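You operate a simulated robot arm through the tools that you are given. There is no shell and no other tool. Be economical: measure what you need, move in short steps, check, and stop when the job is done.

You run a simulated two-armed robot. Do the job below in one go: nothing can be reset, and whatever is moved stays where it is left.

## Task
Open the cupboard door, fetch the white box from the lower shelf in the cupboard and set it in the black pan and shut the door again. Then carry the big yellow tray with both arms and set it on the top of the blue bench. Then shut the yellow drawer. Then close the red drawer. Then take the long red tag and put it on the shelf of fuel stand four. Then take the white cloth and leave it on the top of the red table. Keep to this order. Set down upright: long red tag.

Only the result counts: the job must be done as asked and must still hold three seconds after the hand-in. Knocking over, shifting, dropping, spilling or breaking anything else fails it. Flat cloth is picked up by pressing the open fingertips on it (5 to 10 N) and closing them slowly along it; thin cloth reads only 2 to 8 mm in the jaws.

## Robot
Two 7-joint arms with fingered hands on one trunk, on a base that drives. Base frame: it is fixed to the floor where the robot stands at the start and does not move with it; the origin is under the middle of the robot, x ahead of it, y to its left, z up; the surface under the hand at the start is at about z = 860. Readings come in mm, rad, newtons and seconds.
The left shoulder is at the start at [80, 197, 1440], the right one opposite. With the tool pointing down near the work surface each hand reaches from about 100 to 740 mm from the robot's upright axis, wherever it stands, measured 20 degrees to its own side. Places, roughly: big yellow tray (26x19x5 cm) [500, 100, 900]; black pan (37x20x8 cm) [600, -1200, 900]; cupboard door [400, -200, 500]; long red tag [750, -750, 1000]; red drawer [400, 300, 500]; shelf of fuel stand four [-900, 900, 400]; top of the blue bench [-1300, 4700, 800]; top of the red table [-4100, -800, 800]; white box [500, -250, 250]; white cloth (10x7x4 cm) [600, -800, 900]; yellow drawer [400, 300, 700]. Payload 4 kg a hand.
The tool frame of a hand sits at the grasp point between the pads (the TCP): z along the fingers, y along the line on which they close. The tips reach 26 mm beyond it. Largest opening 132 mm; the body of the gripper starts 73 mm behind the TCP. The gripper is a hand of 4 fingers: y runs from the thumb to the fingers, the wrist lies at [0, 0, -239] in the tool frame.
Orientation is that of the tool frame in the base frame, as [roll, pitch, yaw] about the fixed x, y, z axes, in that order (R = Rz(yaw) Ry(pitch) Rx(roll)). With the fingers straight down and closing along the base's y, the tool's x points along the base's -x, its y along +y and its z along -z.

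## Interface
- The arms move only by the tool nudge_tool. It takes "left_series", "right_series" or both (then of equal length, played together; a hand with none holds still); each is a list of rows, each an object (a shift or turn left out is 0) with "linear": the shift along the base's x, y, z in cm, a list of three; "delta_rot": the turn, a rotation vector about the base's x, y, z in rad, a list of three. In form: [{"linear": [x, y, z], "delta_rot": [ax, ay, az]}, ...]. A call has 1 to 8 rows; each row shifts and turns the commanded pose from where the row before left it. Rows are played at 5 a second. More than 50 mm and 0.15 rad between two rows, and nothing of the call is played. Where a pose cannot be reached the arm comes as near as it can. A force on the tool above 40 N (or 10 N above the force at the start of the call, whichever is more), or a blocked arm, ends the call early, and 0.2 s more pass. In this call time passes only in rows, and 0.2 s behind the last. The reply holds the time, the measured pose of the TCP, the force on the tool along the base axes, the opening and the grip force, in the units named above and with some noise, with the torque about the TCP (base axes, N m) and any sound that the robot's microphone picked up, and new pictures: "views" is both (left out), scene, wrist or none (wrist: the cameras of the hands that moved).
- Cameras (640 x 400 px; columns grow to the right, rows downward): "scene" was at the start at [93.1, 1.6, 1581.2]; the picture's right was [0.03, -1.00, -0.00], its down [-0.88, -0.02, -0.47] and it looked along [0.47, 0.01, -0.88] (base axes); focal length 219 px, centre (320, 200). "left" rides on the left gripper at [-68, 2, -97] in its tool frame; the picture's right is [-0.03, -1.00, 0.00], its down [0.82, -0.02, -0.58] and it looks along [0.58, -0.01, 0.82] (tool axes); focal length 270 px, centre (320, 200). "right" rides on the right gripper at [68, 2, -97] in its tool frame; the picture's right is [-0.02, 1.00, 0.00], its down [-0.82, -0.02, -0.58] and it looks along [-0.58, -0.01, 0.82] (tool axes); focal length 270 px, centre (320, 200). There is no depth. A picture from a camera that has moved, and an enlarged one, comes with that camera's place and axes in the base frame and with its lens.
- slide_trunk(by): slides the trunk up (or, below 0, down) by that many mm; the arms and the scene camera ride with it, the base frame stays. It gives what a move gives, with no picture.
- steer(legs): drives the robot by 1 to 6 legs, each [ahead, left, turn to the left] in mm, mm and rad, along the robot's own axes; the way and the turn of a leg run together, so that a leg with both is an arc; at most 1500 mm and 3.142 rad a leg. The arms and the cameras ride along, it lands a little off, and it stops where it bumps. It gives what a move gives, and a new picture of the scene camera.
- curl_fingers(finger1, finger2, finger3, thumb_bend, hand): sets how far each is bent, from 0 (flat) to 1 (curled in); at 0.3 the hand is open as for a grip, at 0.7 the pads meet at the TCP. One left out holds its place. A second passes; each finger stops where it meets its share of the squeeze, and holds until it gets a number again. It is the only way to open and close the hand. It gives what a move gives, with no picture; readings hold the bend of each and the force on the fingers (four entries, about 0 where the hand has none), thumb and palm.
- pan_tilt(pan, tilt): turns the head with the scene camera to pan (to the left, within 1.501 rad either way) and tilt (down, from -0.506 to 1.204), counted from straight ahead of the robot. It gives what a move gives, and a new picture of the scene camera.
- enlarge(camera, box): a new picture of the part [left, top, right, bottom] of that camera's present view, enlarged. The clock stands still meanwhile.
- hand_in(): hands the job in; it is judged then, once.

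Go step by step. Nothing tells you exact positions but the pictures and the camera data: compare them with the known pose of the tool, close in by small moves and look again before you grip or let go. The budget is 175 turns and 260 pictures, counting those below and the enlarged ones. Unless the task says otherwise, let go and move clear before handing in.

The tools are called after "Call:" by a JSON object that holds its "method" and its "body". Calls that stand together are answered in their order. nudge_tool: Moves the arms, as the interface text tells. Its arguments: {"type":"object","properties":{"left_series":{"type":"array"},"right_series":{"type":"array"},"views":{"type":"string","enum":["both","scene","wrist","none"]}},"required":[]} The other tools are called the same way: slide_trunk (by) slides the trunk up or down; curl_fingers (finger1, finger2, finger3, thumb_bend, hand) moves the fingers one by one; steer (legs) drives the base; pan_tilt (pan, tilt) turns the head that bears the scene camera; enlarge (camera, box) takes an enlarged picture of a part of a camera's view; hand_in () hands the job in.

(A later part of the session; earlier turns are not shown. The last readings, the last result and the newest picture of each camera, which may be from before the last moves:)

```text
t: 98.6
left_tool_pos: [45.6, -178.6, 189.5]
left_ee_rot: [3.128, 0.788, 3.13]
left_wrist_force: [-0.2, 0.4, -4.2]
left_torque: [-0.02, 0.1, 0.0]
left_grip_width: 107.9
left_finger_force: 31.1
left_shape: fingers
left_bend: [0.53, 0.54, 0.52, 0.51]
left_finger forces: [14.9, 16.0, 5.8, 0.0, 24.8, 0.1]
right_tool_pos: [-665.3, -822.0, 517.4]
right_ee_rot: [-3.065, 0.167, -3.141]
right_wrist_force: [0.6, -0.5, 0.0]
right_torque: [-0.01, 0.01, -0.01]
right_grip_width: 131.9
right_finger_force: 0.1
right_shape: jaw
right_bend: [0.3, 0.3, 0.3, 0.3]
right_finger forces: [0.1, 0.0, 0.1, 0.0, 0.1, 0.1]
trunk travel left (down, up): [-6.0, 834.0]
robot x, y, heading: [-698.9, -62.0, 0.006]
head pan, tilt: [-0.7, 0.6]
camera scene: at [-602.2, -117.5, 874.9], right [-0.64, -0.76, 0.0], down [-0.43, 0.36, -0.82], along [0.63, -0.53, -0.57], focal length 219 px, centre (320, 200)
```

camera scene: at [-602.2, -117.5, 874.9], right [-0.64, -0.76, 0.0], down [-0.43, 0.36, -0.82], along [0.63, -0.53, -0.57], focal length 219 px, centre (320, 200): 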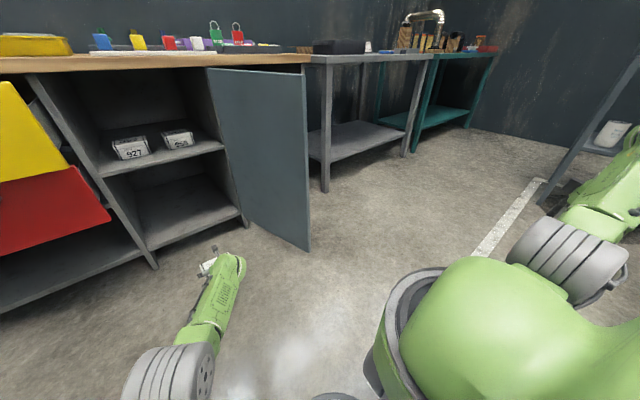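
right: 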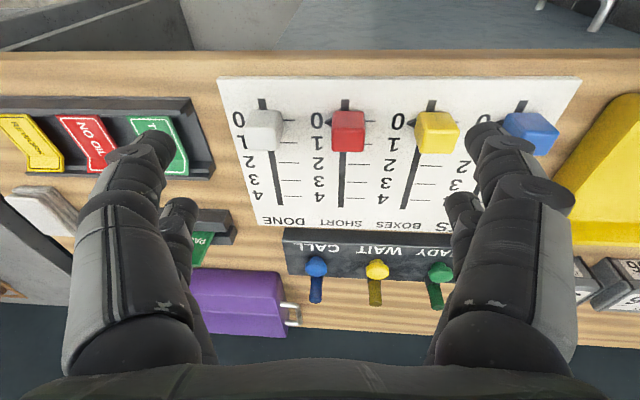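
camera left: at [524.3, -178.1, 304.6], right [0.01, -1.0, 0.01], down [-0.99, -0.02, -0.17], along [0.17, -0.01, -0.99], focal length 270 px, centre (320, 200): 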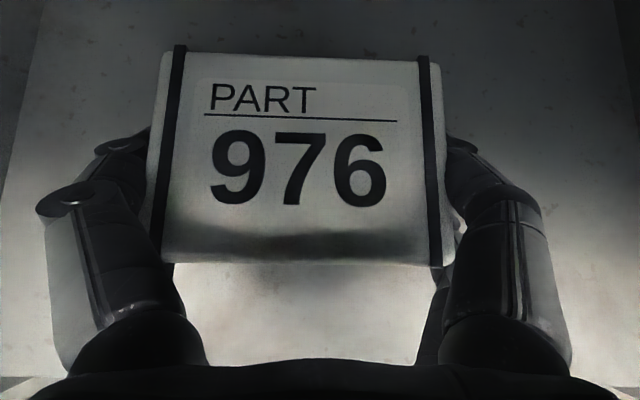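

Call:
{"method": "slide_trunk", "body": {"by": 400}}

Call:
{"method": "slide_trunk", "body": {"by": 400}}

Call:
{"method": "pan_tilt", "body": {"pan": -1.0, "tilt": 0.6}}

```text
t: 102.4
left_tool_pos: [46.1, -178.7, 589.3]
left_ee_rot: [3.131, 0.789, 3.129]
left_wrist_force: [-0.1, 0.1, -5.4]
left_torque: [-0.02, 0.02, 0.0]
left_grip_width: 108.1
left_finger_force: 30.5
left_shape: fingers
left_bend: [0.53, 0.54, 0.52, 0.51]
left_finger forces: [14.9, 15.9, 5.9, 0.0, 24.9, 0.0]
right_tool_pos: [-664.4, -823.2, 916.1]
right_ee_rot: [-3.065, 0.164, -3.141]
right_wrist_force: [0.5, -0.7, -0.1]
right_torque: [-0.01, 0.0, 0.01]
right_grip_width: 131.6
right_finger_force: 0.0
right_shape: jaw
right_bend: [0.3, 0.3, 0.3, 0.3]
right_finger forces: [0.0, 0.0, 0.0, 0.0, 0.0, 0.0]
trunk travel left (down, up): [-406.0, 434.0]
robot x, y, heading: [-699.1, -59.5, 0.002]
head pan, tilt: [-0.7, 0.6]
```

```text
t: 106.2
left_tool_pos: [45.9, -178.9, 988.1]
left_ee_rot: [3.131, 0.787, 3.128]
left_wrist_force: [-0.2, 0.9, -4.4]
left_torque: [-0.05, 0.08, -0.04]
left_grip_width: 107.9
left_finger_force: 30.7
left_shape: fingers
left_bend: [0.53, 0.54, 0.52, 0.51]
left_finger forces: [14.9, 16.0, 5.9, 0.0, 24.8, 0.0]
right_tool_pos: [-665.2, -821.5, 1316.6]
right_ee_rot: [-3.066, 0.165, -3.141]
right_wrist_force: [-0.3, -0.4, 0.0]
right_torque: [0.02, 0.04, 0.02]
right_grip_width: 131.9
right_finger_force: 0.2
right_shape: jaw
right_bend: [0.3, 0.3, 0.3, 0.3]
right_finger forces: [0.0, 0.0, 0.0, 0.0, 0.0, 0.1]
trunk travel left (down, up): [-806.0, 34.0]
robot x, y, heading: [-697.0, -62.4, -0.001]
head pan, tilt: [-0.7, 0.6]
```

```text
t: 107.0
left_tool_pos: [46.7, -178.4, 989.3]
left_ee_rot: [3.131, 0.788, 3.129]
left_wrist_force: [0.4, 0.1, -4.5]
left_torque: [-0.09, 0.07, -0.02]
left_grip_width: 107.6
left_finger_force: 31.0
left_shape: fingers
left_bend: [0.53, 0.54, 0.52, 0.51]
left_finger forces: [15.0, 16.0, 5.9, 0.0, 24.8, 0.1]
right_tool_pos: [-664.0, -821.1, 1316.7]
right_ee_rot: [-3.065, 0.166, 3.142]
right_wrist_force: [0.0, 0.1, -0.4]
right_torque: [0.03, -0.03, -0.02]
right_grip_width: 131.8
right_finger_force: 0.1
right_shape: jaw
right_bend: [0.3, 0.3, 0.3, 0.3]
right_finger forces: [0.0, 0.0, 0.0, 0.0, 0.0, 0.1]
trunk travel left (down, up): [-806.0, 34.0]
robot x, y, heading: [-697.1, -57.5, 0.004]
head pan, tilt: [-1.0, 0.6]
camera scene: at [-621.3, -135.2, 1675.0], right [-0.84, -0.54, 0.0], down [-0.31, 0.48, -0.82], along [0.45, -0.69, -0.57], focal length 219 px, centre (320, 200)
```

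scene: 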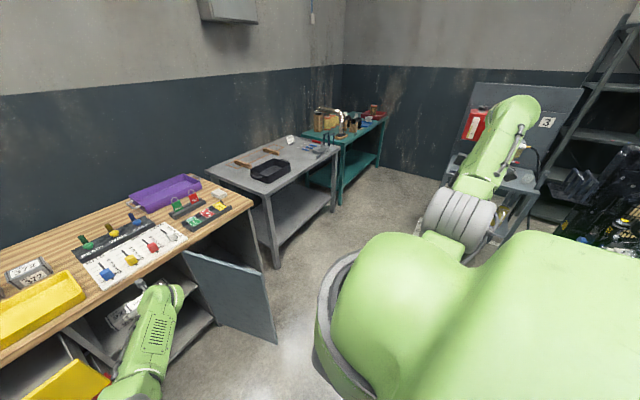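

The pan is near (570, −1230). I drive right, then partially forward.

Call:
{"method": "steer", "body": {"legs": [[0, -1050, 0], [380, 0, 0]]}}

Call:
{"method": "pan_tilt", "body": {"pan": -0.1, "tilt": 0.75}}

Call:
{"method": "enlarge", "body": {"camera": "left", "box": [0, 0, 640, 400]}}

```text
t: 114.4
left_tool_pos: [430.1, -1211.3, 991.5]
left_ee_rot: [3.131, 0.792, 3.141]
left_wrist_force: [-0.7, 0.3, -5.3]
left_torque: [-0.01, 0.09, 0.0]
left_grip_width: 107.6
left_finger_force: 30.4
left_shape: fingers
left_bend: [0.53, 0.54, 0.52, 0.51]
left_finger forces: [15.0, 16.1, 5.9, 0.1, 24.7, 0.1]
right_tool_pos: [-274.0, -1862.5, 1316.0]
right_ee_rot: [-3.066, 0.17, -3.129]
right_wrist_force: [-1.0, 0.0, -0.1]
right_torque: [0.02, -0.03, 0.0]
right_grip_width: 131.9
right_finger_force: 0.0
right_shape: jaw
right_bend: [0.3, 0.3, 0.3, 0.3]
right_finger forces: [0.1, 0.0, 0.0, 0.0, 0.1, 0.0]
trunk travel left (down, up): [-806.0, 34.0]
robot x, y, heading: [-316.9, -1101.5, 0.017]
head pan, tilt: [-1.0, 0.6]
camera scene: at [-240.4, -1175.9, 1675.2], right [-0.83, -0.55, 0.0], down [-0.31, 0.47, -0.83], along [0.46, -0.69, -0.56], focal length 219 px, centre (320, 200)
```

scene: 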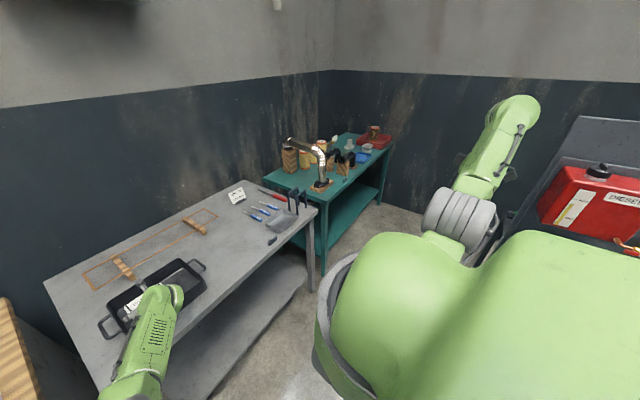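

```text
t: 115.6
left_tool_pos: [432.4, -1211.2, 988.5]
left_ee_rot: [3.131, 0.79, 3.141]
left_wrist_force: [0.1, -1.0, -4.7]
left_torque: [-0.05, 0.05, 0.0]
left_grip_width: 107.5
left_finger_force: 30.9
left_shape: fingers
left_bend: [0.53, 0.54, 0.52, 0.51]
left_finger forces: [14.9, 16.1, 5.9, 0.1, 24.8, 0.0]
right_tool_pos: [-270.7, -1862.2, 1316.8]
right_ee_rot: [-3.066, 0.165, -3.129]
right_wrist_force: [0.1, -0.1, 0.0]
right_torque: [0.02, -0.02, 0.0]
right_grip_width: 131.9
right_finger_force: 0.0
right_shape: jaw
right_bend: [0.3, 0.3, 0.3, 0.3]
right_finger forces: [0.0, 0.0, 0.1, 0.0, 0.0, 0.0]
trunk travel left (down, up): [-806.0, 34.0]
robot x, y, heading: [-310.7, -1100.3, 0.015]
head pan, tilt: [-0.099, 0.75]
camera scene: at [-202.5, -1109.5, 1662.1], right [-0.09, -1.0, 0.0], down [-0.68, 0.06, -0.73], along [0.73, -0.06, -0.68], focal length 219 px, centre (320, 200)
```

scene: 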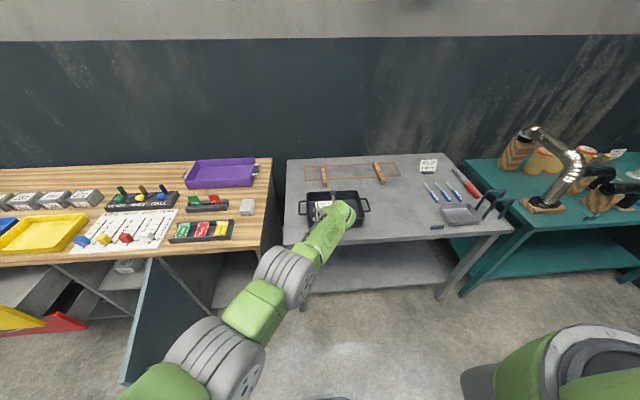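

```text
1.00 times, centred on (320, 200) of left (not enlarged: the box is as wide or as high as the picture)
camera zoom: at [412.1, -1211.9, 1106.2], right [0.03, -1.0, 0.01], down [-0.98, -0.03, -0.17], along [0.17, -0.01, -0.99], focal length 270 px, centre (320, 200)
```

zoom: 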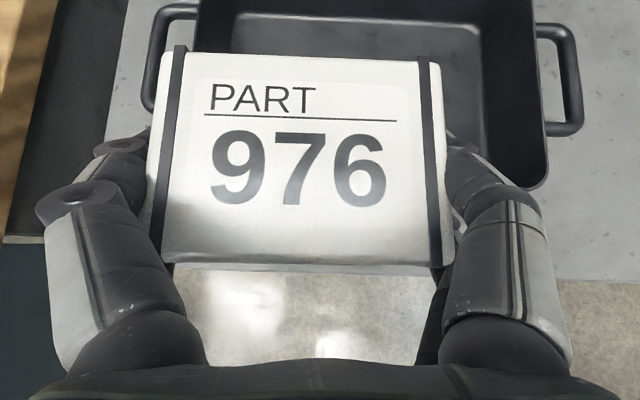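

Pan body spans about x 451–651, y −1131…−1365, rim ≈940. I raise slightly, move over its centre and check.

Call:
{"method": "slide_trunk", "body": {"by": 30}}

Call:
{"method": "steer", "body": {"legs": [[108, -38, -0.015]]}}

Call:
{"method": "enlarge", "body": {"camera": "left", "box": [0, 0, 640, 400]}}

Call:
{"method": "enlarge", "body": {"camera": "scene", "box": [240, 130, 440, 255]}}

```text
t: 116.4
left_tool_pos: [432.0, -1210.1, 1019.3]
left_ee_rot: [3.13, 0.79, -3.141]
left_wrist_force: [-0.2, 0.1, -5.9]
left_torque: [-0.02, 0.06, 0.0]
left_grip_width: 107.6
left_finger_force: 30.4
left_shape: fingers
left_bend: [0.53, 0.54, 0.52, 0.51]
left_finger forces: [15.0, 16.1, 5.9, 0.1, 24.8, 0.0]
right_tool_pos: [-271.7, -1864.1, 1346.3]
right_ee_rot: [-3.064, 0.167, -3.13]
right_wrist_force: [-0.2, 0.3, -0.2]
right_torque: [-0.02, 0.02, -0.01]
right_grip_width: 132.0
right_finger_force: 0.1
right_shape: jaw
right_bend: [0.3, 0.3, 0.3, 0.3]
right_finger forces: [0.0, 0.0, 0.0, 0.1, 0.1, 0.1]
trunk travel left (down, up): [-836.0, 4.0]
robot x, y, heading: [-315.6, -1104.4, 0.012]
head pan, tilt: [-0.099, 0.75]
```

```text
t: 117.6
left_tool_pos: [529.3, -1257.8, 1024.9]
left_ee_rot: [3.135, 0.796, 3.129]
left_wrist_force: [0.0, 0.2, -4.5]
left_torque: [-0.06, 0.07, -0.05]
left_grip_width: 107.8
left_finger_force: 30.8
left_shape: fingers
left_bend: [0.53, 0.54, 0.52, 0.51]
left_finger forces: [15.0, 16.1, 5.9, 0.1, 24.6, 0.0]
right_tool_pos: [-187.5, -1896.4, 1349.9]
right_ee_rot: [-3.061, 0.174, 3.138]
right_wrist_force: [-0.7, 0.3, 0.3]
right_torque: [-0.04, -0.04, 0.03]
right_grip_width: 131.9
right_finger_force: 0.0
right_shape: jaw
right_bend: [0.3, 0.3, 0.3, 0.3]
right_finger forces: [0.0, 0.0, 0.0, 0.1, 0.0, 0.0]
trunk travel left (down, up): [-836.0, 4.0]
robot x, y, heading: [-208.1, -1141.7, -0.004]
head pan, tilt: [-0.099, 0.75]
camera scene: at [-108.2, -1143.0, 1693.0], right [-0.1, -0.99, 0.0], down [-0.67, 0.07, -0.74], along [0.73, -0.08, -0.68], focal length 219 px, centre (320, 200)
```

scene: 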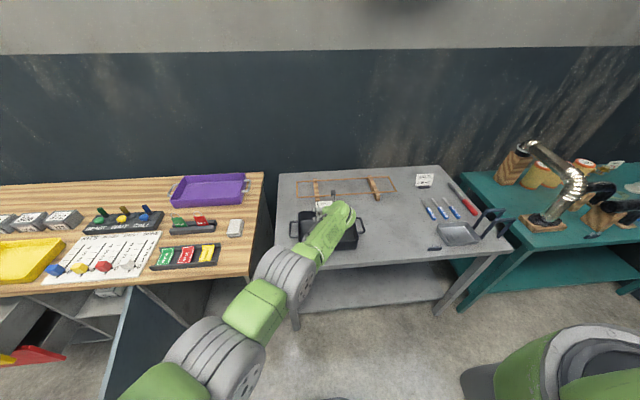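

```text
1.00 times, centred on (320, 200) of left (not enlarged: the box is as wide or as high as the picture)
camera zoom: at [508.6, -1257.3, 1141.8], right [0.01, -1.0, 0.01], down [-0.98, -0.01, -0.18], along [0.18, -0.01, -0.98], focal length 270 px, centre (320, 200)
```

zoom: 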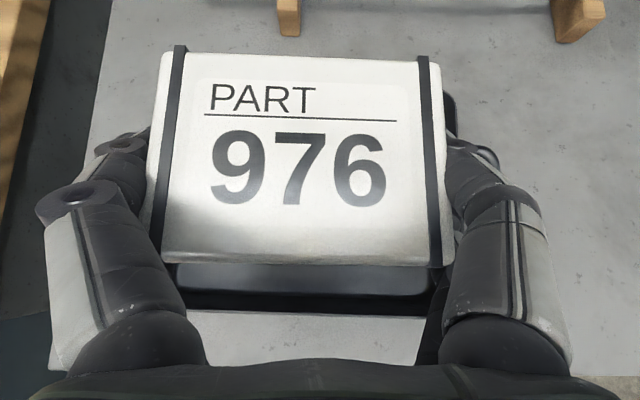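

```text
3.20 times, centred on (340, 192) of scene
camera zoom: at [-108.2, -1143.0, 1693.0], right [-0.1, -0.99, 0.0], down [-0.67, 0.07, -0.74], along [0.73, -0.08, -0.68], focal length 700 px, centre (256, 224)
```

zoom: 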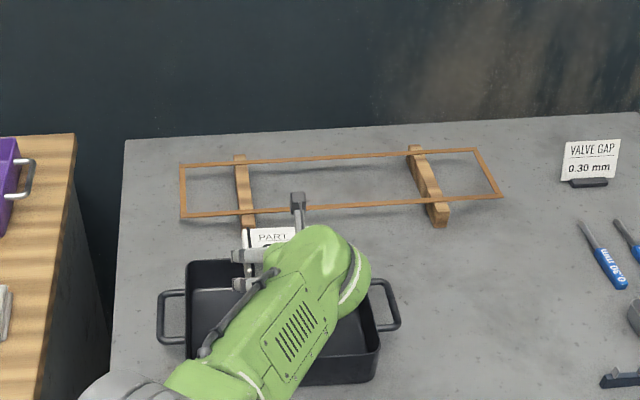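

Call:
{"method": "nudge_tool", "body": {"left_series": [{"linear": [0.8, 1.2, 0]}], "views": "none"}}

Call:
{"method": "slide_trunk", "body": {"by": -95}}

Call:
{"method": "nudge_tool", "body": {"left_series": [{"linear": [0, 0, -0.5]}], "views": "both"}}

```text
t: 118.0
left_tool_pos: [546.9, -1249.5, 1015.9]
left_ee_rot: [3.127, 0.783, 3.123]
left_wrist_force: [-0.3, 0.1, -5.5]
left_torque: [-0.03, 0.06, 0.0]
left_grip_width: 108.0
left_finger_force: 30.9
left_shape: fingers
left_bend: [0.53, 0.54, 0.52, 0.51]
left_finger forces: [15.1, 16.1, 6.0, 0.2, 24.9, 0.1]
right_tool_pos: [-173.0, -1902.0, 1345.3]
right_ee_rot: [-3.065, 0.162, 3.137]
right_wrist_force: [0.0, 0.0, 0.6]
right_torque: [0.03, 0.03, -0.01]
right_grip_width: 131.7
right_finger_force: 0.0
right_shape: jaw
right_bend: [0.3, 0.3, 0.3, 0.3]
right_finger forces: [0.1, 0.1, 0.1, 0.0, 0.0, 0.0]
trunk travel left (down, up): [-836.0, 4.0]
robot x, y, heading: [-206.8, -1140.5, -0.004]
head pan, tilt: [-0.099, 0.75]
```

```text
t: 119.3
left_tool_pos: [544.7, -1249.9, 923.6]
left_ee_rot: [3.129, 0.788, 3.125]
left_wrist_force: [-0.4, -0.2, -4.7]
left_torque: [0.0, 0.03, -0.02]
left_grip_width: 107.9
left_finger_force: 31.4
left_shape: fingers
left_bend: [0.53, 0.54, 0.52, 0.51]
left_finger forces: [14.9, 16.2, 5.9, 0.0, 24.8, 0.0]
right_tool_pos: [-177.1, -1900.6, 1252.1]
right_ee_rot: [-3.064, 0.164, 3.134]
right_wrist_force: [-0.2, 0.1, -0.5]
right_torque: [-0.02, -0.01, -0.01]
right_grip_width: 132.0
right_finger_force: 0.0
right_shape: jaw
right_bend: [0.3, 0.3, 0.3, 0.3]
right_finger forces: [0.1, 0.0, 0.1, 0.0, 0.0, 0.1]
trunk travel left (down, up): [-741.0, 99.0]
robot x, y, heading: [-213.1, -1139.7, -0.003]
head pan, tilt: [-0.099, 0.75]
```

```text
t: 119.7
left_tool_pos: [543.4, -1249.3, 919.7]
left_ee_rot: [3.131, 0.788, 3.127]
left_wrist_force: [0.0, -0.2, -4.5]
left_torque: [-0.01, 0.08, 0.01]
left_grip_width: 107.8
left_finger_force: 31.0
left_shape: fingers
left_bend: [0.53, 0.54, 0.52, 0.51]
left_finger forces: [15.0, 16.1, 6.1, 0.0, 24.8, 0.0]
right_tool_pos: [-178.7, -1899.6, 1252.6]
right_ee_rot: [-3.065, 0.166, 3.135]
right_wrist_force: [0.2, 0.0, 0.3]
right_torque: [0.0, 0.02, 0.02]
right_grip_width: 131.7
right_finger_force: 0.0
right_shape: jaw
right_bend: [0.3, 0.3, 0.3, 0.3]
right_finger forces: [0.0, 0.0, 0.0, 0.0, 0.0, 0.0]
trunk travel left (down, up): [-741.0, 99.0]
robot x, y, heading: [-207.7, -1139.8, -0.008]
head pan, tilt: [-0.099, 0.75]
camera scene: at [-96.7, -1147.6, 1597.1], right [-0.1, -0.99, 0.0], down [-0.68, 0.07, -0.73], along [0.73, -0.07, -0.68], focal length 219 px, centre (320, 200)
camera left: at [523.1, -1248.9, 1036.2], right [0.01, -1.0, 0.01], down [-0.98, -0.01, -0.17], along [0.17, -0.01, -0.98], focal length 270 px, centre (320, 200)
```

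scene: 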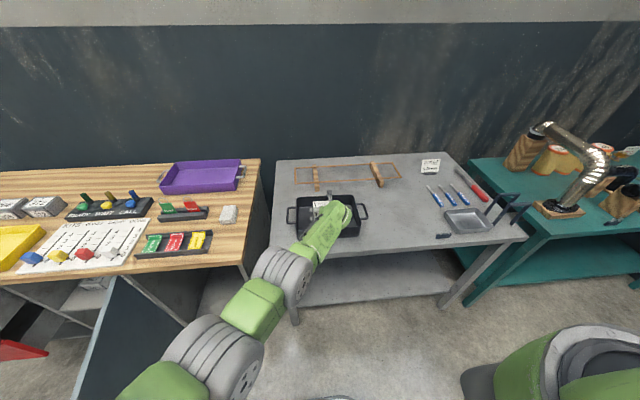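
left: 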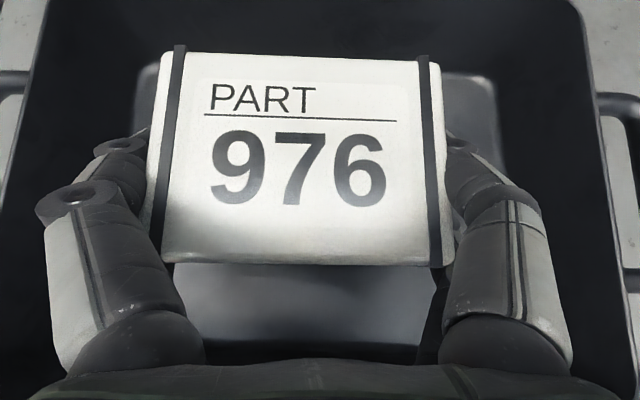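

Centred in the pan. I lower in small steps until contact.

Call:
{"method": "nudge_tool", "body": {"left_series": [{"linear": [0, 0, -0.3]}, {"linear": [0, 0, -0.3]}, {"linear": [0, 0, -0.3]}], "views": "none"}}

Call:
{"method": "nudge_tool", "body": {"left_series": [{"linear": [0, 0, -0.3]}], "views": "none"}}

Call:
{"method": "nudge_tool", "body": {"left_series": [{"linear": [0, 0, -0.3]}], "views": "none"}}

```text
t: 120.5
left_tool_pos: [543.3, -1248.9, 909.9]
left_ee_rot: [3.131, 0.789, 3.124]
left_wrist_force: [0.2, -0.1, -4.1]
left_torque: [-0.05, 0.09, 0.0]
left_grip_width: 107.9
left_finger_force: 30.8
left_shape: fingers
left_bend: [0.53, 0.54, 0.52, 0.51]
left_finger forces: [15.0, 16.1, 6.0, 0.1, 24.8, 0.0]
right_tool_pos: [-178.0, -1900.6, 1251.4]
right_ee_rot: [-3.065, 0.166, 3.136]
right_wrist_force: [0.9, 0.8, -0.2]
right_torque: [-0.02, 0.04, 0.03]
right_grip_width: 131.8
right_finger_force: 0.0
right_shape: jaw
right_bend: [0.3, 0.3, 0.3, 0.3]
right_finger forces: [0.0, 0.0, 0.0, 0.0, 0.0, 0.1]
trunk travel left (down, up): [-741.0, 99.0]
robot x, y, heading: [-206.6, -1137.2, -0.001]
head pan, tilt: [-0.099, 0.75]
```

```text
t: 120.9
left_tool_pos: [543.5, -1248.5, 908.2]
left_ee_rot: [3.131, 0.788, 3.126]
left_wrist_force: [-1.0, -0.4, -4.4]
left_torque: [-0.03, 0.11, 0.0]
left_grip_width: 107.9
left_finger_force: 30.9
left_shape: fingers
left_bend: [0.53, 0.54, 0.52, 0.51]
left_finger forces: [15.0, 16.0, 6.0, 0.0, 24.8, 0.0]
right_tool_pos: [-177.9, -1901.4, 1250.7]
right_ee_rot: [-3.065, 0.167, 3.136]
right_wrist_force: [-0.5, -0.6, -0.3]
right_torque: [0.01, 0.01, 0.02]
right_grip_width: 131.7
right_finger_force: 0.2
right_shape: jaw
right_bend: [0.3, 0.3, 0.3, 0.3]
right_finger forces: [0.0, 0.0, 0.1, 0.0, 0.1, 0.0]
trunk travel left (down, up): [-741.0, 99.0]
robot x, y, heading: [-206.6, -1141.8, -0.004]
head pan, tilt: [-0.099, 0.75]
```

```text
t: 121.3
left_tool_pos: [543.4, -1247.7, 903.7]
left_ee_rot: [3.129, 0.786, 3.125]
left_wrist_force: [0.4, -0.4, -4.7]
left_torque: [-0.04, 0.08, 0.03]
left_grip_width: 107.5
left_finger_force: 30.6
left_shape: fingers
left_bend: [0.53, 0.54, 0.52, 0.51]
left_finger forces: [15.0, 16.1, 6.0, 0.0, 24.8, 0.1]
right_tool_pos: [-177.0, -1900.0, 1252.0]
right_ee_rot: [-3.066, 0.164, 3.137]
right_wrist_force: [-0.3, 0.5, 1.0]
right_torque: [-0.01, 0.0, 0.01]
right_grip_width: 131.7
right_finger_force: 0.1
right_shape: jaw
right_bend: [0.3, 0.3, 0.3, 0.3]
right_finger forces: [0.0, 0.0, 0.0, 0.1, 0.0, 0.0]
trunk travel left (down, up): [-741.0, 99.0]
robot x, y, heading: [-209.3, -1135.4, -0.003]
head pan, tilt: [-0.099, 0.75]
```

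Call:
{"method": "nudge_tool", "body": {"left_series": [{"linear": [0, 0, -0.3]}, {"linear": [0, 0, -0.3]}], "views": "none"}}

Call:
{"method": "nudge_tool", "body": {"left_series": [{"linear": [0, 0, -0.3]}, {"linear": [0, 0, -0.3]}], "views": "none"}}

Call:
{"method": "enlarge", "body": {"camera": "scene", "box": [270, 170, 390, 245]}}

```text
t: 121.9
left_tool_pos: [543.8, -1248.7, 898.1]
left_ee_rot: [3.129, 0.787, 3.125]
left_wrist_force: [0.3, 0.0, -4.7]
left_torque: [-0.08, 0.05, -0.02]
left_grip_width: 107.9
left_finger_force: 31.0
left_shape: fingers
left_bend: [0.53, 0.54, 0.52, 0.51]
left_finger forces: [15.0, 16.0, 6.0, 0.0, 24.6, 0.1]
right_tool_pos: [-176.9, -1900.0, 1251.3]
right_ee_rot: [-3.064, 0.165, 3.137]
right_wrist_force: [-1.0, 0.7, 0.0]
right_torque: [0.02, 0.01, -0.02]
right_grip_width: 131.8
right_finger_force: 0.0
right_shape: jaw
right_bend: [0.3, 0.3, 0.3, 0.3]
right_finger forces: [0.0, 0.0, 0.0, 0.0, 0.0, 0.1]
trunk travel left (down, up): [-741.0, 99.0]
robot x, y, heading: [-209.3, -1135.9, -0.004]
head pan, tilt: [-0.099, 0.75]
```

```text
t: 122.5
left_tool_pos: [543.9, -1249.5, 893.4]
left_ee_rot: [3.134, 0.789, 3.125]
left_wrist_force: [0.1, -0.2, -5.0]
left_torque: [-0.04, 0.1, -0.01]
left_grip_width: 108.0
left_finger_force: 30.7
left_shape: fingers
left_bend: [0.53, 0.54, 0.52, 0.51]
left_finger forces: [14.9, 16.2, 5.9, 0.0, 24.8, 0.1]
right_tool_pos: [-178.8, -1901.0, 1251.9]
right_ee_rot: [-3.064, 0.166, 3.136]
right_wrist_force: [0.4, -0.9, -0.8]
right_torque: [0.01, 0.02, 0.04]
right_grip_width: 131.9
right_finger_force: 0.0
right_shape: jaw
right_bend: [0.3, 0.3, 0.3, 0.3]
right_finger forces: [0.0, 0.1, 0.0, 0.1, 0.1, 0.0]
trunk travel left (down, up): [-741.0, 99.0]
robot x, y, heading: [-210.7, -1140.2, -0.003]
head pan, tilt: [-0.099, 0.75]
```

```text
5.33 times, centred on (330, 208) of scene
camera zoom: at [-96.2, -1147.9, 1597.1], right [-0.1, -0.99, 0.0], down [-0.68, 0.07, -0.73], along [0.73, -0.07, -0.68], focal length 1167 px, centre (267, 160)
```

zoom: 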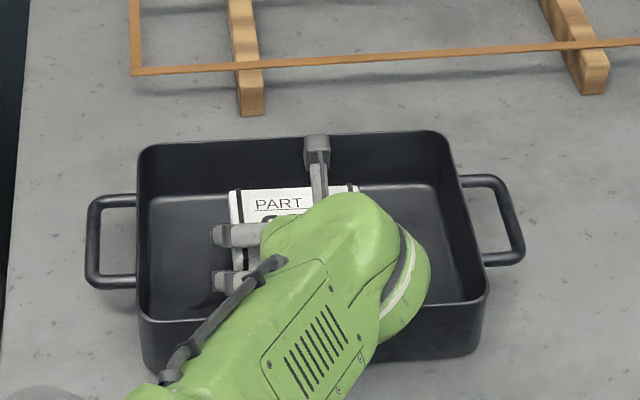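

Call:
{"method": "nudge_tool", "body": {"left_series": [{"linear": [0, 0, -0.3]}, {"linear": [0, 0, -0.3]}, {"linear": [0, 0, -0.2]}], "views": "none"}}

Call:
{"method": "nudge_tool", "body": {"left_series": [{"linear": [0, 0, -0.3]}, {"linear": [0, 0, -0.3]}], "views": "wrist"}}

```text
t: 123.3
left_tool_pos: [540.9, -1247.2, 890.8]
left_ee_rot: [3.138, 0.797, 3.13]
left_wrist_force: [3.5, -0.7, 12.9]
left_torque: [-0.99, -0.1, 0.19]
left_grip_width: 107.7
left_finger_force: 39.4
left_shape: fingers
left_bend: [0.53, 0.54, 0.52, 0.51]
left_finger forces: [14.7, 15.8, 22.9, 0.0, 24.9, 0.1]
left hand out of reach, approached as far as the arm can: row 2
right_tool_pos: [-181.8, -1900.0, 1253.6]
right_ee_rot: [-3.063, 0.168, 3.135]
right_wrist_force: [0.0, 0.8, -0.7]
right_torque: [0.0, 0.03, 0.02]
right_grip_width: 131.7
right_finger_force: 0.2
right_shape: jaw
right_bend: [0.3, 0.3, 0.3, 0.3]
right_finger forces: [0.1, 0.1, 0.0, 0.0, 0.1, 0.0]
trunk travel left (down, up): [-741.0, 99.0]
robot x, y, heading: [-205.5, -1139.9, -0.005]
head pan, tilt: [-0.099, 0.75]
```

```text
t: 123.9
left_tool_pos: [536.7, -1248.5, 890.6]
left_ee_rot: [3.142, 0.803, 3.133]
left_wrist_force: [5.1, 0.8, 31.3]
left_torque: [-2.09, -0.33, 0.3]
left_grip_width: 107.6
left_finger_force: 47.4
left_shape: fingers
left_bend: [0.53, 0.54, 0.55, 0.51]
left_finger forces: [14.2, 15.6, 40.9, 0.0, 25.1, 0.0]
left hand out of reach, approached as far as the arm can: row 2
right_tool_pos: [-184.1, -1898.7, 1253.5]
right_ee_rot: [-3.063, 0.17, 3.136]
right_wrist_force: [0.2, -0.1, 0.3]
right_torque: [0.0, -0.02, -0.02]
right_grip_width: 132.0
right_finger_force: 0.0
right_shape: jaw
right_bend: [0.3, 0.3, 0.3, 0.3]
right_finger forces: [0.0, 0.0, 0.0, 0.0, 0.1, 0.0]
trunk travel left (down, up): [-741.0, 99.0]
robot x, y, heading: [-209.3, -1143.1, -0.005]
head pan, tilt: [-0.099, 0.75]
camera left: at [515.6, -1247.5, 1007.3], right [0.01, -1.0, 0.02], down [-0.98, -0.01, -0.19], along [0.19, -0.02, -0.98], focal length 270 px, centre (320, 200)
```

left: 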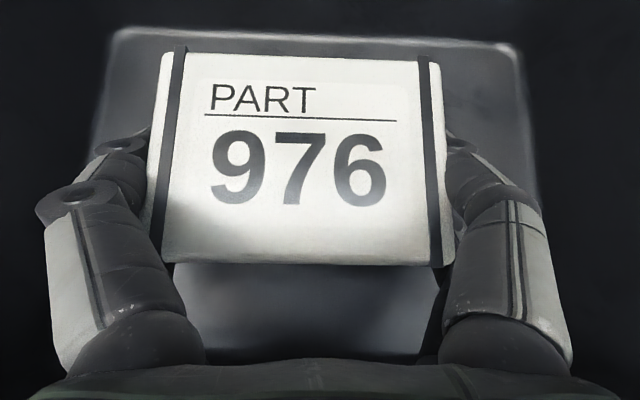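

A fingertip (and nearly the box) is on the pan floor. I ease up 3 mm and open.

Call:
{"method": "nudge_tool", "body": {"left_series": [{"linear": [0.2, 0, 0.35]}], "views": "none"}}

Call:
{"method": "curl_fingers", "body": {"hand": "left", "finger1": 0.38, "finger2": 0.38, "finger3": 0.38, "thumb_bend": 0.38}}

Call:
{"method": "enlarge", "body": {"camera": "left", "box": [0, 0, 640, 400]}}

```text
t: 124.3
left_tool_pos: [538.0, -1247.6, 891.6]
left_ee_rot: [3.14, 0.8, 3.129]
left_wrist_force: [3.9, 0.0, 27.2]
left_torque: [-1.89, -0.25, 0.17]
left_grip_width: 107.6
left_finger_force: 45.0
left_shape: fingers
left_bend: [0.53, 0.54, 0.55, 0.51]
left_finger forces: [14.1, 15.2, 35.5, 0.0, 25.3, 0.1]
right_tool_pos: [-183.0, -1900.0, 1253.1]
right_ee_rot: [-3.062, 0.171, 3.137]
right_wrist_force: [0.1, -0.3, -1.2]
right_torque: [0.0, 0.03, -0.02]
right_grip_width: 131.8
right_finger_force: 0.1
right_shape: jaw
right_bend: [0.3, 0.3, 0.3, 0.3]
right_finger forces: [0.0, 0.0, 0.0, 0.0, 0.1, 0.0]
trunk travel left (down, up): [-741.0, 99.0]
robot x, y, heading: [-205.2, -1141.6, -0.004]
head pan, tilt: [-0.099, 0.75]
```

```text
t: 125.3
left_tool_pos: [537.7, -1247.8, 889.5]
left_ee_rot: [3.137, 0.797, 3.129]
left_wrist_force: [-1.6, 10.0, 31.8]
left_torque: [-1.38, 0.15, -0.13]
left_grip_width: 117.4
left_finger_force: 24.9
left_shape: fingers
left_bend: [0.36, 0.35, 0.43, 0.37]
left_finger forces: [7.3, 7.2, 30.2, 0.0, 5.0, 0.0]
right_tool_pos: [-184.1, -1896.9, 1254.2]
right_ee_rot: [-3.062, 0.172, 3.137]
right_wrist_force: [-0.5, 0.8, -1.1]
right_torque: [-0.03, 0.0, 0.04]
right_grip_width: 132.3
right_finger_force: 0.0
right_shape: jaw
right_bend: [0.3, 0.3, 0.3, 0.3]
right_finger forces: [0.0, 0.0, 0.1, 0.0, 0.0, 0.0]
trunk travel left (down, up): [-741.0, 99.0]
robot x, y, heading: [-210.6, -1137.6, -0.001]
head pan, tilt: [-0.099, 0.75]
```

```text
1.00 times, centred on (320, 200) of left (not enlarged: the box is as wide or as high as the picture)
camera zoom: at [515.5, -1245.4, 1006.9], right [0.01, -1.0, 0.02], down [-0.98, -0.01, -0.18], along [0.18, -0.01, -0.98], focal length 270 px, centre (320, 200)
```

zoom: 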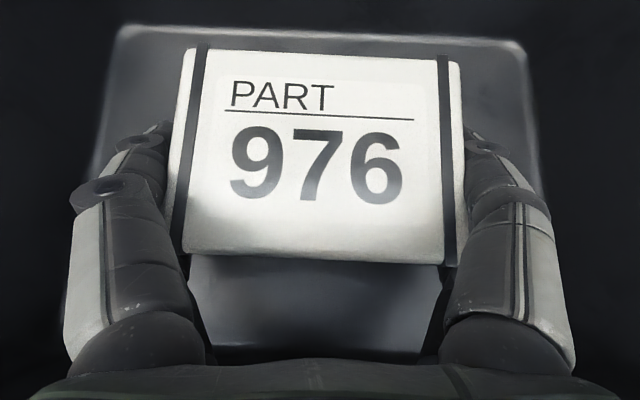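

Call:
{"method": "nudge_tool", "body": {"left_series": [{"linear": [0, 0, 0.8]}], "views": "none"}}

Call:
{"method": "curl_fingers", "body": {"hand": "left", "finger1": 0.3, "finger2": 0.3, "finger3": 0.3, "thumb_bend": 0.3}}

Call:
{"method": "nudge_tool", "body": {"left_series": [{"linear": [0, 0.3, 2]}, {"linear": [0, 0, 3]}, {"linear": [0, 0, 4]}], "views": "wrist"}}

```text
t: 125.7
left_tool_pos: [535.9, -1247.6, 890.2]
left_ee_rot: [3.129, 0.788, 3.122]
left_wrist_force: [0.3, 5.4, 11.5]
left_torque: [-0.87, -0.11, 0.12]
left_grip_width: 117.4
left_finger_force: 17.8
left_shape: fingers
left_bend: [0.36, 0.35, 0.4, 0.37]
left_finger forces: [5.8, 6.8, 17.4, 0.1, 5.7, 0.0]
right_tool_pos: [-180.4, -1897.5, 1253.6]
right_ee_rot: [-3.064, 0.167, 3.137]
right_wrist_force: [0.3, 0.6, -0.1]
right_torque: [-0.01, 0.01, -0.03]
right_grip_width: 131.9
right_finger_force: 0.1
right_shape: jaw
right_bend: [0.3, 0.3, 0.3, 0.3]
right_finger forces: [0.1, 0.1, 0.0, 0.0, 0.1, 0.0]
trunk travel left (down, up): [-741.0, 99.0]
robot x, y, heading: [-207.6, -1134.8, -0.004]
head pan, tilt: [-0.099, 0.75]
```

```text
t: 126.7
left_tool_pos: [537.9, -1249.0, 890.1]
left_ee_rot: [3.129, 0.788, 3.125]
left_wrist_force: [-0.5, 1.0, -0.6]
left_torque: [-0.06, -0.02, 0.05]
left_grip_width: 133.0
left_finger_force: 0.7
left_shape: fingers
left_bend: [0.3, 0.3, 0.3, 0.3]
left_finger forces: [0.0, 1.1, 0.0, 0.1, 0.0, 0.0]
right_tool_pos: [-178.9, -1901.0, 1250.9]
right_ee_rot: [-3.065, 0.166, 3.136]
right_wrist_force: [0.7, -0.3, 0.2]
right_torque: [0.0, 0.0, -0.01]
right_grip_width: 131.8
right_finger_force: 0.1
right_shape: jaw
right_bend: [0.3, 0.3, 0.3, 0.3]
right_finger forces: [0.0, 0.0, 0.0, 0.0, 0.0, 0.1]
trunk travel left (down, up): [-741.0, 99.0]
robot x, y, heading: [-212.5, -1137.9, -0.005]
head pan, tilt: [-0.099, 0.75]
```

```text
t: 127.5
left_tool_pos: [537.1, -1246.0, 980.6]
left_ee_rot: [3.128, 0.787, 3.125]
left_wrist_force: [-0.1, 0.2, -0.2]
left_torque: [0.02, 0.0, -0.03]
left_grip_width: 133.0
left_finger_force: 0.1
left_shape: fingers
left_bend: [0.3, 0.3, 0.3, 0.3]
left_finger forces: [0.0, 0.0, 0.0, 0.0, 0.1, 0.0]
right_tool_pos: [-179.7, -1900.9, 1252.7]
right_ee_rot: [-3.064, 0.164, 3.138]
right_wrist_force: [-0.8, 0.2, -0.4]
right_torque: [0.0, -0.01, -0.01]
right_grip_width: 131.8
right_finger_force: 0.1
right_shape: jaw
right_bend: [0.3, 0.3, 0.3, 0.3]
right_finger forces: [0.0, 0.0, 0.0, 0.0, 0.0, 0.1]
trunk travel left (down, up): [-741.0, 99.0]
robot x, y, heading: [-209.9, -1133.0, -0.006]
head pan, tilt: [-0.099, 0.75]
camera left: at [516.6, -1246.1, 1096.5], right [0.01, -1.0, 0.01], down [-0.99, -0.01, -0.17], along [0.17, -0.01, -0.99], focal length 270 px, centre (320, 200)
```

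left: 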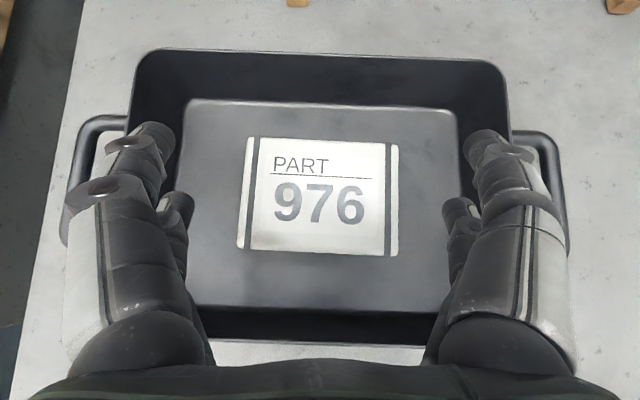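

Box sits flat in the pan. Now the door: I back off, make a fist, lower, and sweep the door shut from its outer side.

Call:
{"method": "steer", "body": {"legs": [[-490, 0, 0]]}}

Call:
{"method": "curl_fingers", "body": {"hand": "left", "finger1": 0.7, "finger2": 0.7, "finger3": 0.7, "thumb_bend": 0.7}}

Call:
{"method": "slide_trunk", "body": {"by": -350}}

Call:
{"method": "steer", "body": {"legs": [[0, 540, 0], [0, 45, 0], [0, 45, 0], [0, 45, 0], [0, 45, 0]]}}

```text
t: 130.4
left_tool_pos: [49.5, -1239.5, 978.3]
left_ee_rot: [3.133, 0.787, 3.135]
left_wrist_force: [0.0, -0.1, 1.0]
left_torque: [-0.01, -0.01, -0.01]
left_grip_width: 133.2
left_finger_force: 0.1
left_shape: fingers
left_bend: [0.3, 0.3, 0.3, 0.3]
left_finger forces: [0.0, 0.0, 0.0, 0.0, 0.0, 0.0]
right_tool_pos: [-660.9, -1900.3, 1252.9]
right_ee_rot: [-3.065, 0.164, -3.138]
right_wrist_force: [0.6, -0.1, -0.4]
right_torque: [0.0, 0.03, -0.04]
right_grip_width: 131.8
right_finger_force: 0.1
right_shape: jaw
right_bend: [0.3, 0.3, 0.3, 0.3]
right_finger forces: [0.0, 0.0, 0.1, 0.0, 0.0, 0.2]
trunk travel left (down, up): [-741.0, 99.0]
robot x, y, heading: [-699.4, -1139.9, 0.008]
head pan, tilt: [-0.099, 0.75]
camera scene: at [-585.6, -1147.1, 1596.9], right [-0.09, -1.0, 0.0], down [-0.68, 0.06, -0.73], along [0.73, -0.07, -0.68], focal length 219 px, centre (320, 200)
```

scene: 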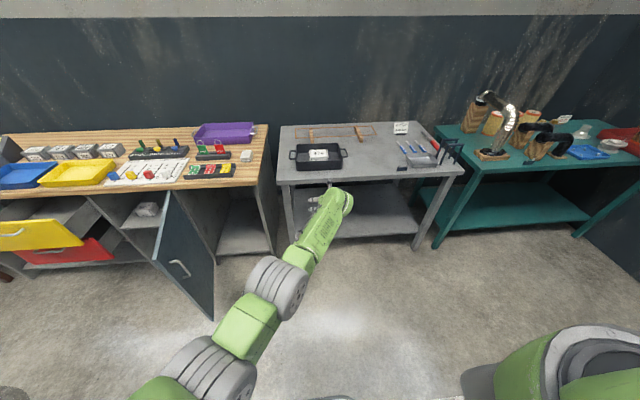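

```text
t: 131.4
left_tool_pos: [47.4, -1240.8, 980.3]
left_ee_rot: [3.13, 0.788, 3.134]
left_wrist_force: [-0.5, -0.1, -0.4]
left_torque: [-0.02, 0.01, 0.01]
left_grip_width: 1.3
left_finger_force: 0.1
left_shape: fingers
left_bend: [0.7, 0.7, 0.7, 0.7]
left_finger forces: [0.0, 0.0, 0.1, 0.1, 0.0, 0.0]
right_tool_pos: [-663.9, -1900.8, 1252.3]
right_ee_rot: [-3.065, 0.166, -3.137]
right_wrist_force: [0.5, 0.2, -0.6]
right_torque: [0.05, 0.0, 0.0]
right_grip_width: 131.7
right_finger_force: 0.1
right_shape: jaw
right_bend: [0.3, 0.3, 0.3, 0.3]
right_finger forces: [0.0, 0.1, 0.0, 0.0, 0.0, 0.0]
trunk travel left (down, up): [-741.0, 99.0]
robot x, y, heading: [-703.1, -1137.5, 0.012]
head pan, tilt: [-0.099, 0.75]
```

```text
t: 134.8
left_tool_pos: [47.7, -1239.5, 630.3]
left_ee_rot: [3.131, 0.788, 3.135]
left_wrist_force: [-1.4, 0.2, 0.6]
left_torque: [-0.04, -0.01, -0.02]
left_grip_width: 1.5
left_finger_force: 0.0
left_shape: fingers
left_bend: [0.7, 0.7, 0.7, 0.7]
left_finger forces: [0.0, 0.0, 0.0, 0.1, 0.1, 0.0]
right_tool_pos: [-662.8, -1899.5, 902.4]
right_ee_rot: [-3.065, 0.165, -3.137]
right_wrist_force: [0.8, -0.3, -0.2]
right_torque: [0.0, 0.0, -0.02]
right_grip_width: 132.1
right_finger_force: 0.0
right_shape: jaw
right_bend: [0.3, 0.3, 0.3, 0.3]
right_finger forces: [0.0, 0.0, 0.0, 0.1, 0.0, 0.0]
trunk travel left (down, up): [-391.0, 449.0]
robot x, y, heading: [-697.2, -1137.3, 0.004]
head pan, tilt: [-0.099, 0.75]
```

```text
t: 139.9
left_tool_pos: [42.0, -521.8, 629.4]
left_ee_rot: [3.128, 0.788, 3.136]
left_wrist_force: [0.4, 0.4, -0.8]
left_torque: [0.0, 0.0, -0.04]
left_grip_width: 1.2
left_finger_force: 0.1
left_shape: fingers
left_bend: [0.7, 0.7, 0.7, 0.7]
left_finger forces: [0.0, 0.0, 0.1, 0.0, 0.0, 0.0]
right_tool_pos: [-667.2, -1185.2, 900.0]
right_ee_rot: [-3.066, 0.165, -3.137]
right_wrist_force: [0.8, 0.1, 0.6]
right_torque: [-0.01, -0.01, 0.0]
right_grip_width: 131.7
right_finger_force: 0.0
right_shape: jaw
right_bend: [0.3, 0.3, 0.3, 0.3]
right_finger forces: [0.0, 0.0, 0.2, 0.1, 0.0, 0.1]
trunk travel left (down, up): [-391.0, 449.0]
robot x, y, heading: [-707.1, -420.1, 0.006]
head pan, tilt: [-0.099, 0.75]
camera scene: at [-593.4, -431.6, 1247.1], right [-0.09, -1.0, 0.0], down [-0.68, 0.06, -0.73], along [0.73, -0.07, -0.68], focal length 219 px, centre (320, 200)
```

scene: 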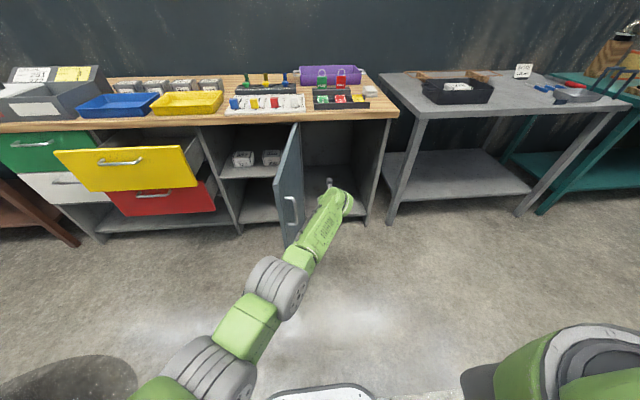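

Call:
{"method": "steer", "body": {"legs": [[0, 45, 0], [0, 45, 0], [0, 45, 0], [0, 45, 0], [0, 45, 0], [20, 45, 0]]}}

Call:
{"method": "steer", "body": {"legs": [[40, 20, 0], [40, 20, 0], [40, 20, 0], [45, 15, 0], [45, 10, 0], [45, 10, 0]]}}

```text
t: 143.4
left_tool_pos: [59.4, -251.4, 629.6]
left_ee_rot: [3.129, 0.789, 3.137]
left_wrist_force: [0.4, -0.2, 0.6]
left_torque: [0.0, 0.0, -0.01]
left_grip_width: 1.1
left_finger_force: 0.0
left_shape: fingers
left_bend: [0.7, 0.7, 0.7, 0.7]
left_finger forces: [0.0, 0.1, 0.1, 0.0, 0.0, 0.0]
right_tool_pos: [-649.0, -913.0, 900.4]
right_ee_rot: [-3.065, 0.167, -3.137]
right_wrist_force: [-0.6, -1.1, 0.4]
right_torque: [0.0, 0.01, 0.01]
right_grip_width: 131.8
right_finger_force: 0.0
right_shape: jaw
right_bend: [0.3, 0.3, 0.3, 0.3]
right_finger forces: [0.0, 0.0, 0.1, 0.1, 0.0, 0.0]
trunk travel left (down, up): [-391.0, 449.0]
robot x, y, heading: [-688.0, -153.5, 0.007]
head pan, tilt: [-0.099, 0.75]
camera scene: at [-575.5, -159.7, 1247.1], right [-0.09, -1.0, 0.0], down [-0.68, 0.06, -0.73], along [0.73, -0.07, -0.68], focal length 219 px, centre (320, 200)
```

scene: 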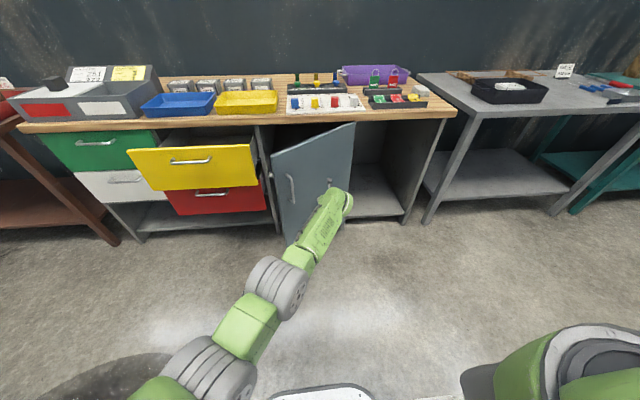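

```text
t: 146.8
left_tool_pos: [312.6, -156.7, 631.0]
left_ee_rot: [3.131, 0.789, 3.134]
left_wrist_force: [0.7, 0.3, -0.9]
left_torque: [0.0, -0.04, 0.02]
left_grip_width: 0.9
left_finger_force: 0.1
left_shape: fingers
left_bend: [0.7, 0.7, 0.7, 0.7]
left_finger forces: [0.0, 0.1, 0.1, 0.1, 0.1, 0.1]
right_tool_pos: [-398.3, -815.7, 902.1]
right_ee_rot: [-3.064, 0.165, -3.138]
right_wrist_force: [0.0, 0.2, 0.6]
right_torque: [0.03, 0.02, 0.0]
right_grip_width: 131.7
right_finger_force: 0.0
right_shape: jaw
right_bend: [0.3, 0.3, 0.3, 0.3]
right_finger forces: [0.0, 0.0, 0.0, 0.1, 0.0, 0.0]
trunk travel left (down, up): [-391.0, 449.0]
robot x, y, heading: [-437.9, -53.1, 0.006]
head pan, tilt: [-0.099, 0.75]
camera scene: at [-323.6, -62.9, 1247.3], right [-0.09, -1.0, 0.0], down [-0.68, 0.06, -0.73], along [0.73, -0.07, -0.68], focal length 219 px, centre (320, 200)
```

scene: 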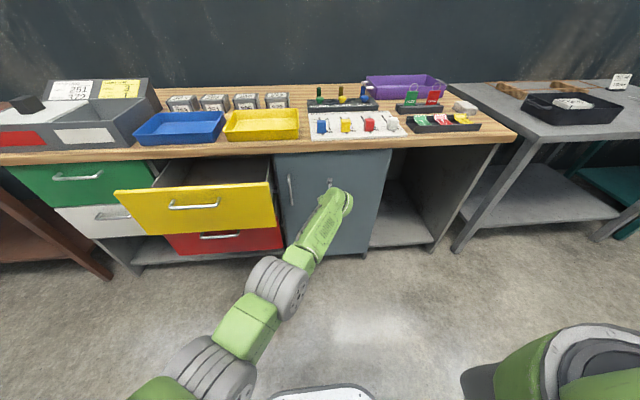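

Call:
{"method": "steer", "body": {"legs": [[30, 20, 0], [20, 10, 0], [15, 0, 0], [10, 0, 0]]}}

Call:
{"method": "nudge_tool", "body": {"left_series": [{"linear": [0.7, 0, 0]}, {"linear": [0.7, 0, 0]}, {"linear": [0.7, 0, 0]}, {"linear": [0.7, 0, 0]}, {"linear": [0.7, 0, 0]}, {"linear": [0.7, 0, 0]}], "views": "scene"}}

```text
t: 148.5
left_tool_pos: [368.1, -125.3, 621.8]
left_ee_rot: [3.13, 0.769, 3.138]
left_wrist_force: [-13.1, 1.0, 3.0]
left_torque: [0.01, -0.02, 0.02]
left_grip_width: 0.0
left_finger_force: 7.4
left_shape: fingers
left_bend: [0.71, 0.7, 0.7, 0.71]
left_finger forces: [8.6, 0.0, 0.0, 0.0, 7.3, 0.0]
right_tool_pos: [-337.4, -785.4, 900.1]
right_ee_rot: [-3.068, 0.167, -3.14]
right_wrist_force: [0.2, -0.3, 0.7]
right_torque: [-0.01, -0.02, 0.02]
right_grip_width: 131.6
right_finger_force: 0.1
right_shape: jaw
right_bend: [0.3, 0.3, 0.3, 0.3]
right_finger forces: [0.0, 0.0, 0.0, 0.0, 0.1, 0.1]
trunk travel left (down, up): [-391.0, 449.0]
robot x, y, heading: [-372.4, -21.3, 0.003]
head pan, tilt: [-0.099, 0.75]
stopped in leg 3: the force on the tool passed its limit at 53 N (the readings are from after the stop); the commanded pose is now the measured one
camera scene: at [-262.1, -31.4, 1247.4], right [-0.09, -1.0, 0.0], down [-0.68, 0.06, -0.73], along [0.73, -0.07, -0.68], focal length 219 px, centre (320, 200)
```

scene: 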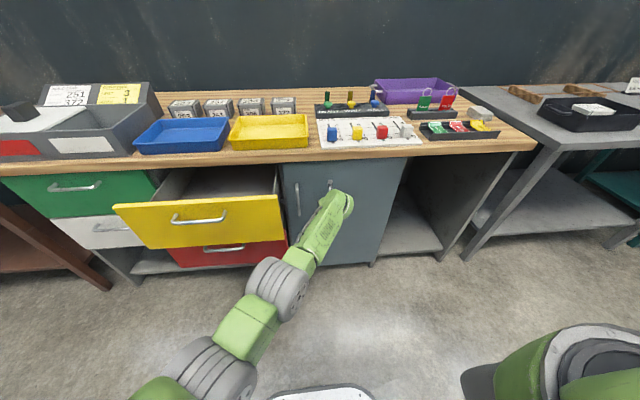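

```text
t: 149.0
left_tool_pos: [369.0, -127.5, 617.3]
left_ee_rot: [3.127, 0.757, 3.14]
left_wrist_force: [-28.4, 2.7, 8.9]
left_torque: [0.04, -0.02, 0.15]
left_grip_width: 0.0
left_finger_force: 16.6
left_shape: fingers
left_bend: [0.72, 0.7, 0.7, 0.71]
left_finger forces: [20.3, 0.1, 0.1, 0.0, 13.3, 0.0]
right_tool_pos: [-338.8, -784.3, 901.2]
right_ee_rot: [-3.067, 0.168, -3.141]
right_wrist_force: [0.2, -0.3, -0.1]
right_torque: [-0.02, -0.01, 0.0]
right_grip_width: 132.0
right_finger_force: 0.0
right_shape: jaw
right_bend: [0.3, 0.3, 0.3, 0.3]
right_finger forces: [0.1, 0.1, 0.0, 0.1, 0.1, 0.0]
trunk travel left (down, up): [-391.0, 449.0]
robot x, y, heading: [-371.8, -27.0, 0.007]
head pan, tilt: [-0.099, 0.75]
stopped in row 2 (left hand): the force on the tool passed its limit at 46 N (the readings are from after the stop); the commanded pose is now the measured one
camera scene: at [-264.3, -31.1, 1247.6], right [-0.09, -1.0, 0.0], down [-0.68, 0.06, -0.73], along [0.73, -0.07, -0.68], focal length 219 px, centre (320, 200)
```

scene: 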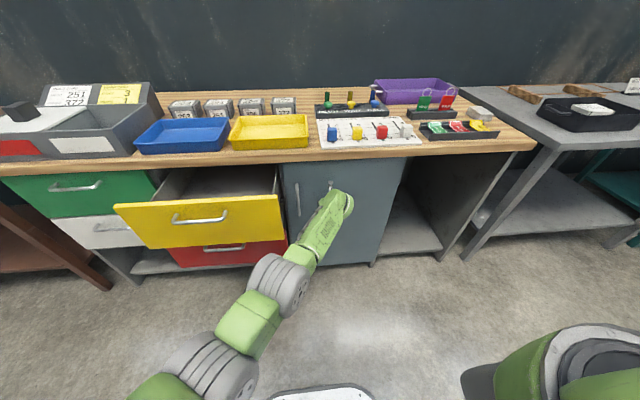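

Call:
{"method": "enlarge", "body": {"camera": "scene", "box": [250, 140, 430, 280]}}

```text
2.86 times, centred on (340, 210) of scene
camera zoom: at [-264.3, -31.1, 1247.6], right [-0.09, -1.0, 0.0], down [-0.68, 0.06, -0.73], along [0.73, -0.07, -0.68], focal length 625 px, centre (263, 171)
```

zoom: 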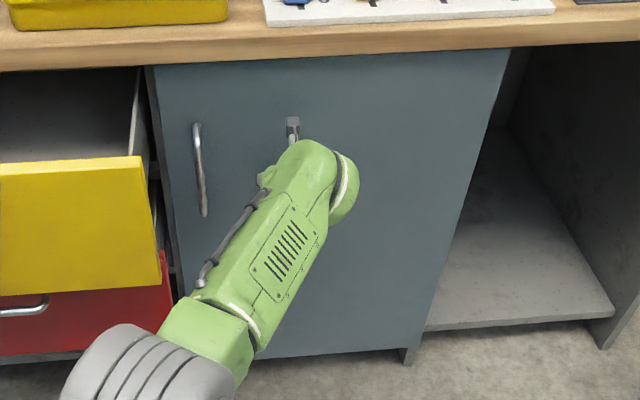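

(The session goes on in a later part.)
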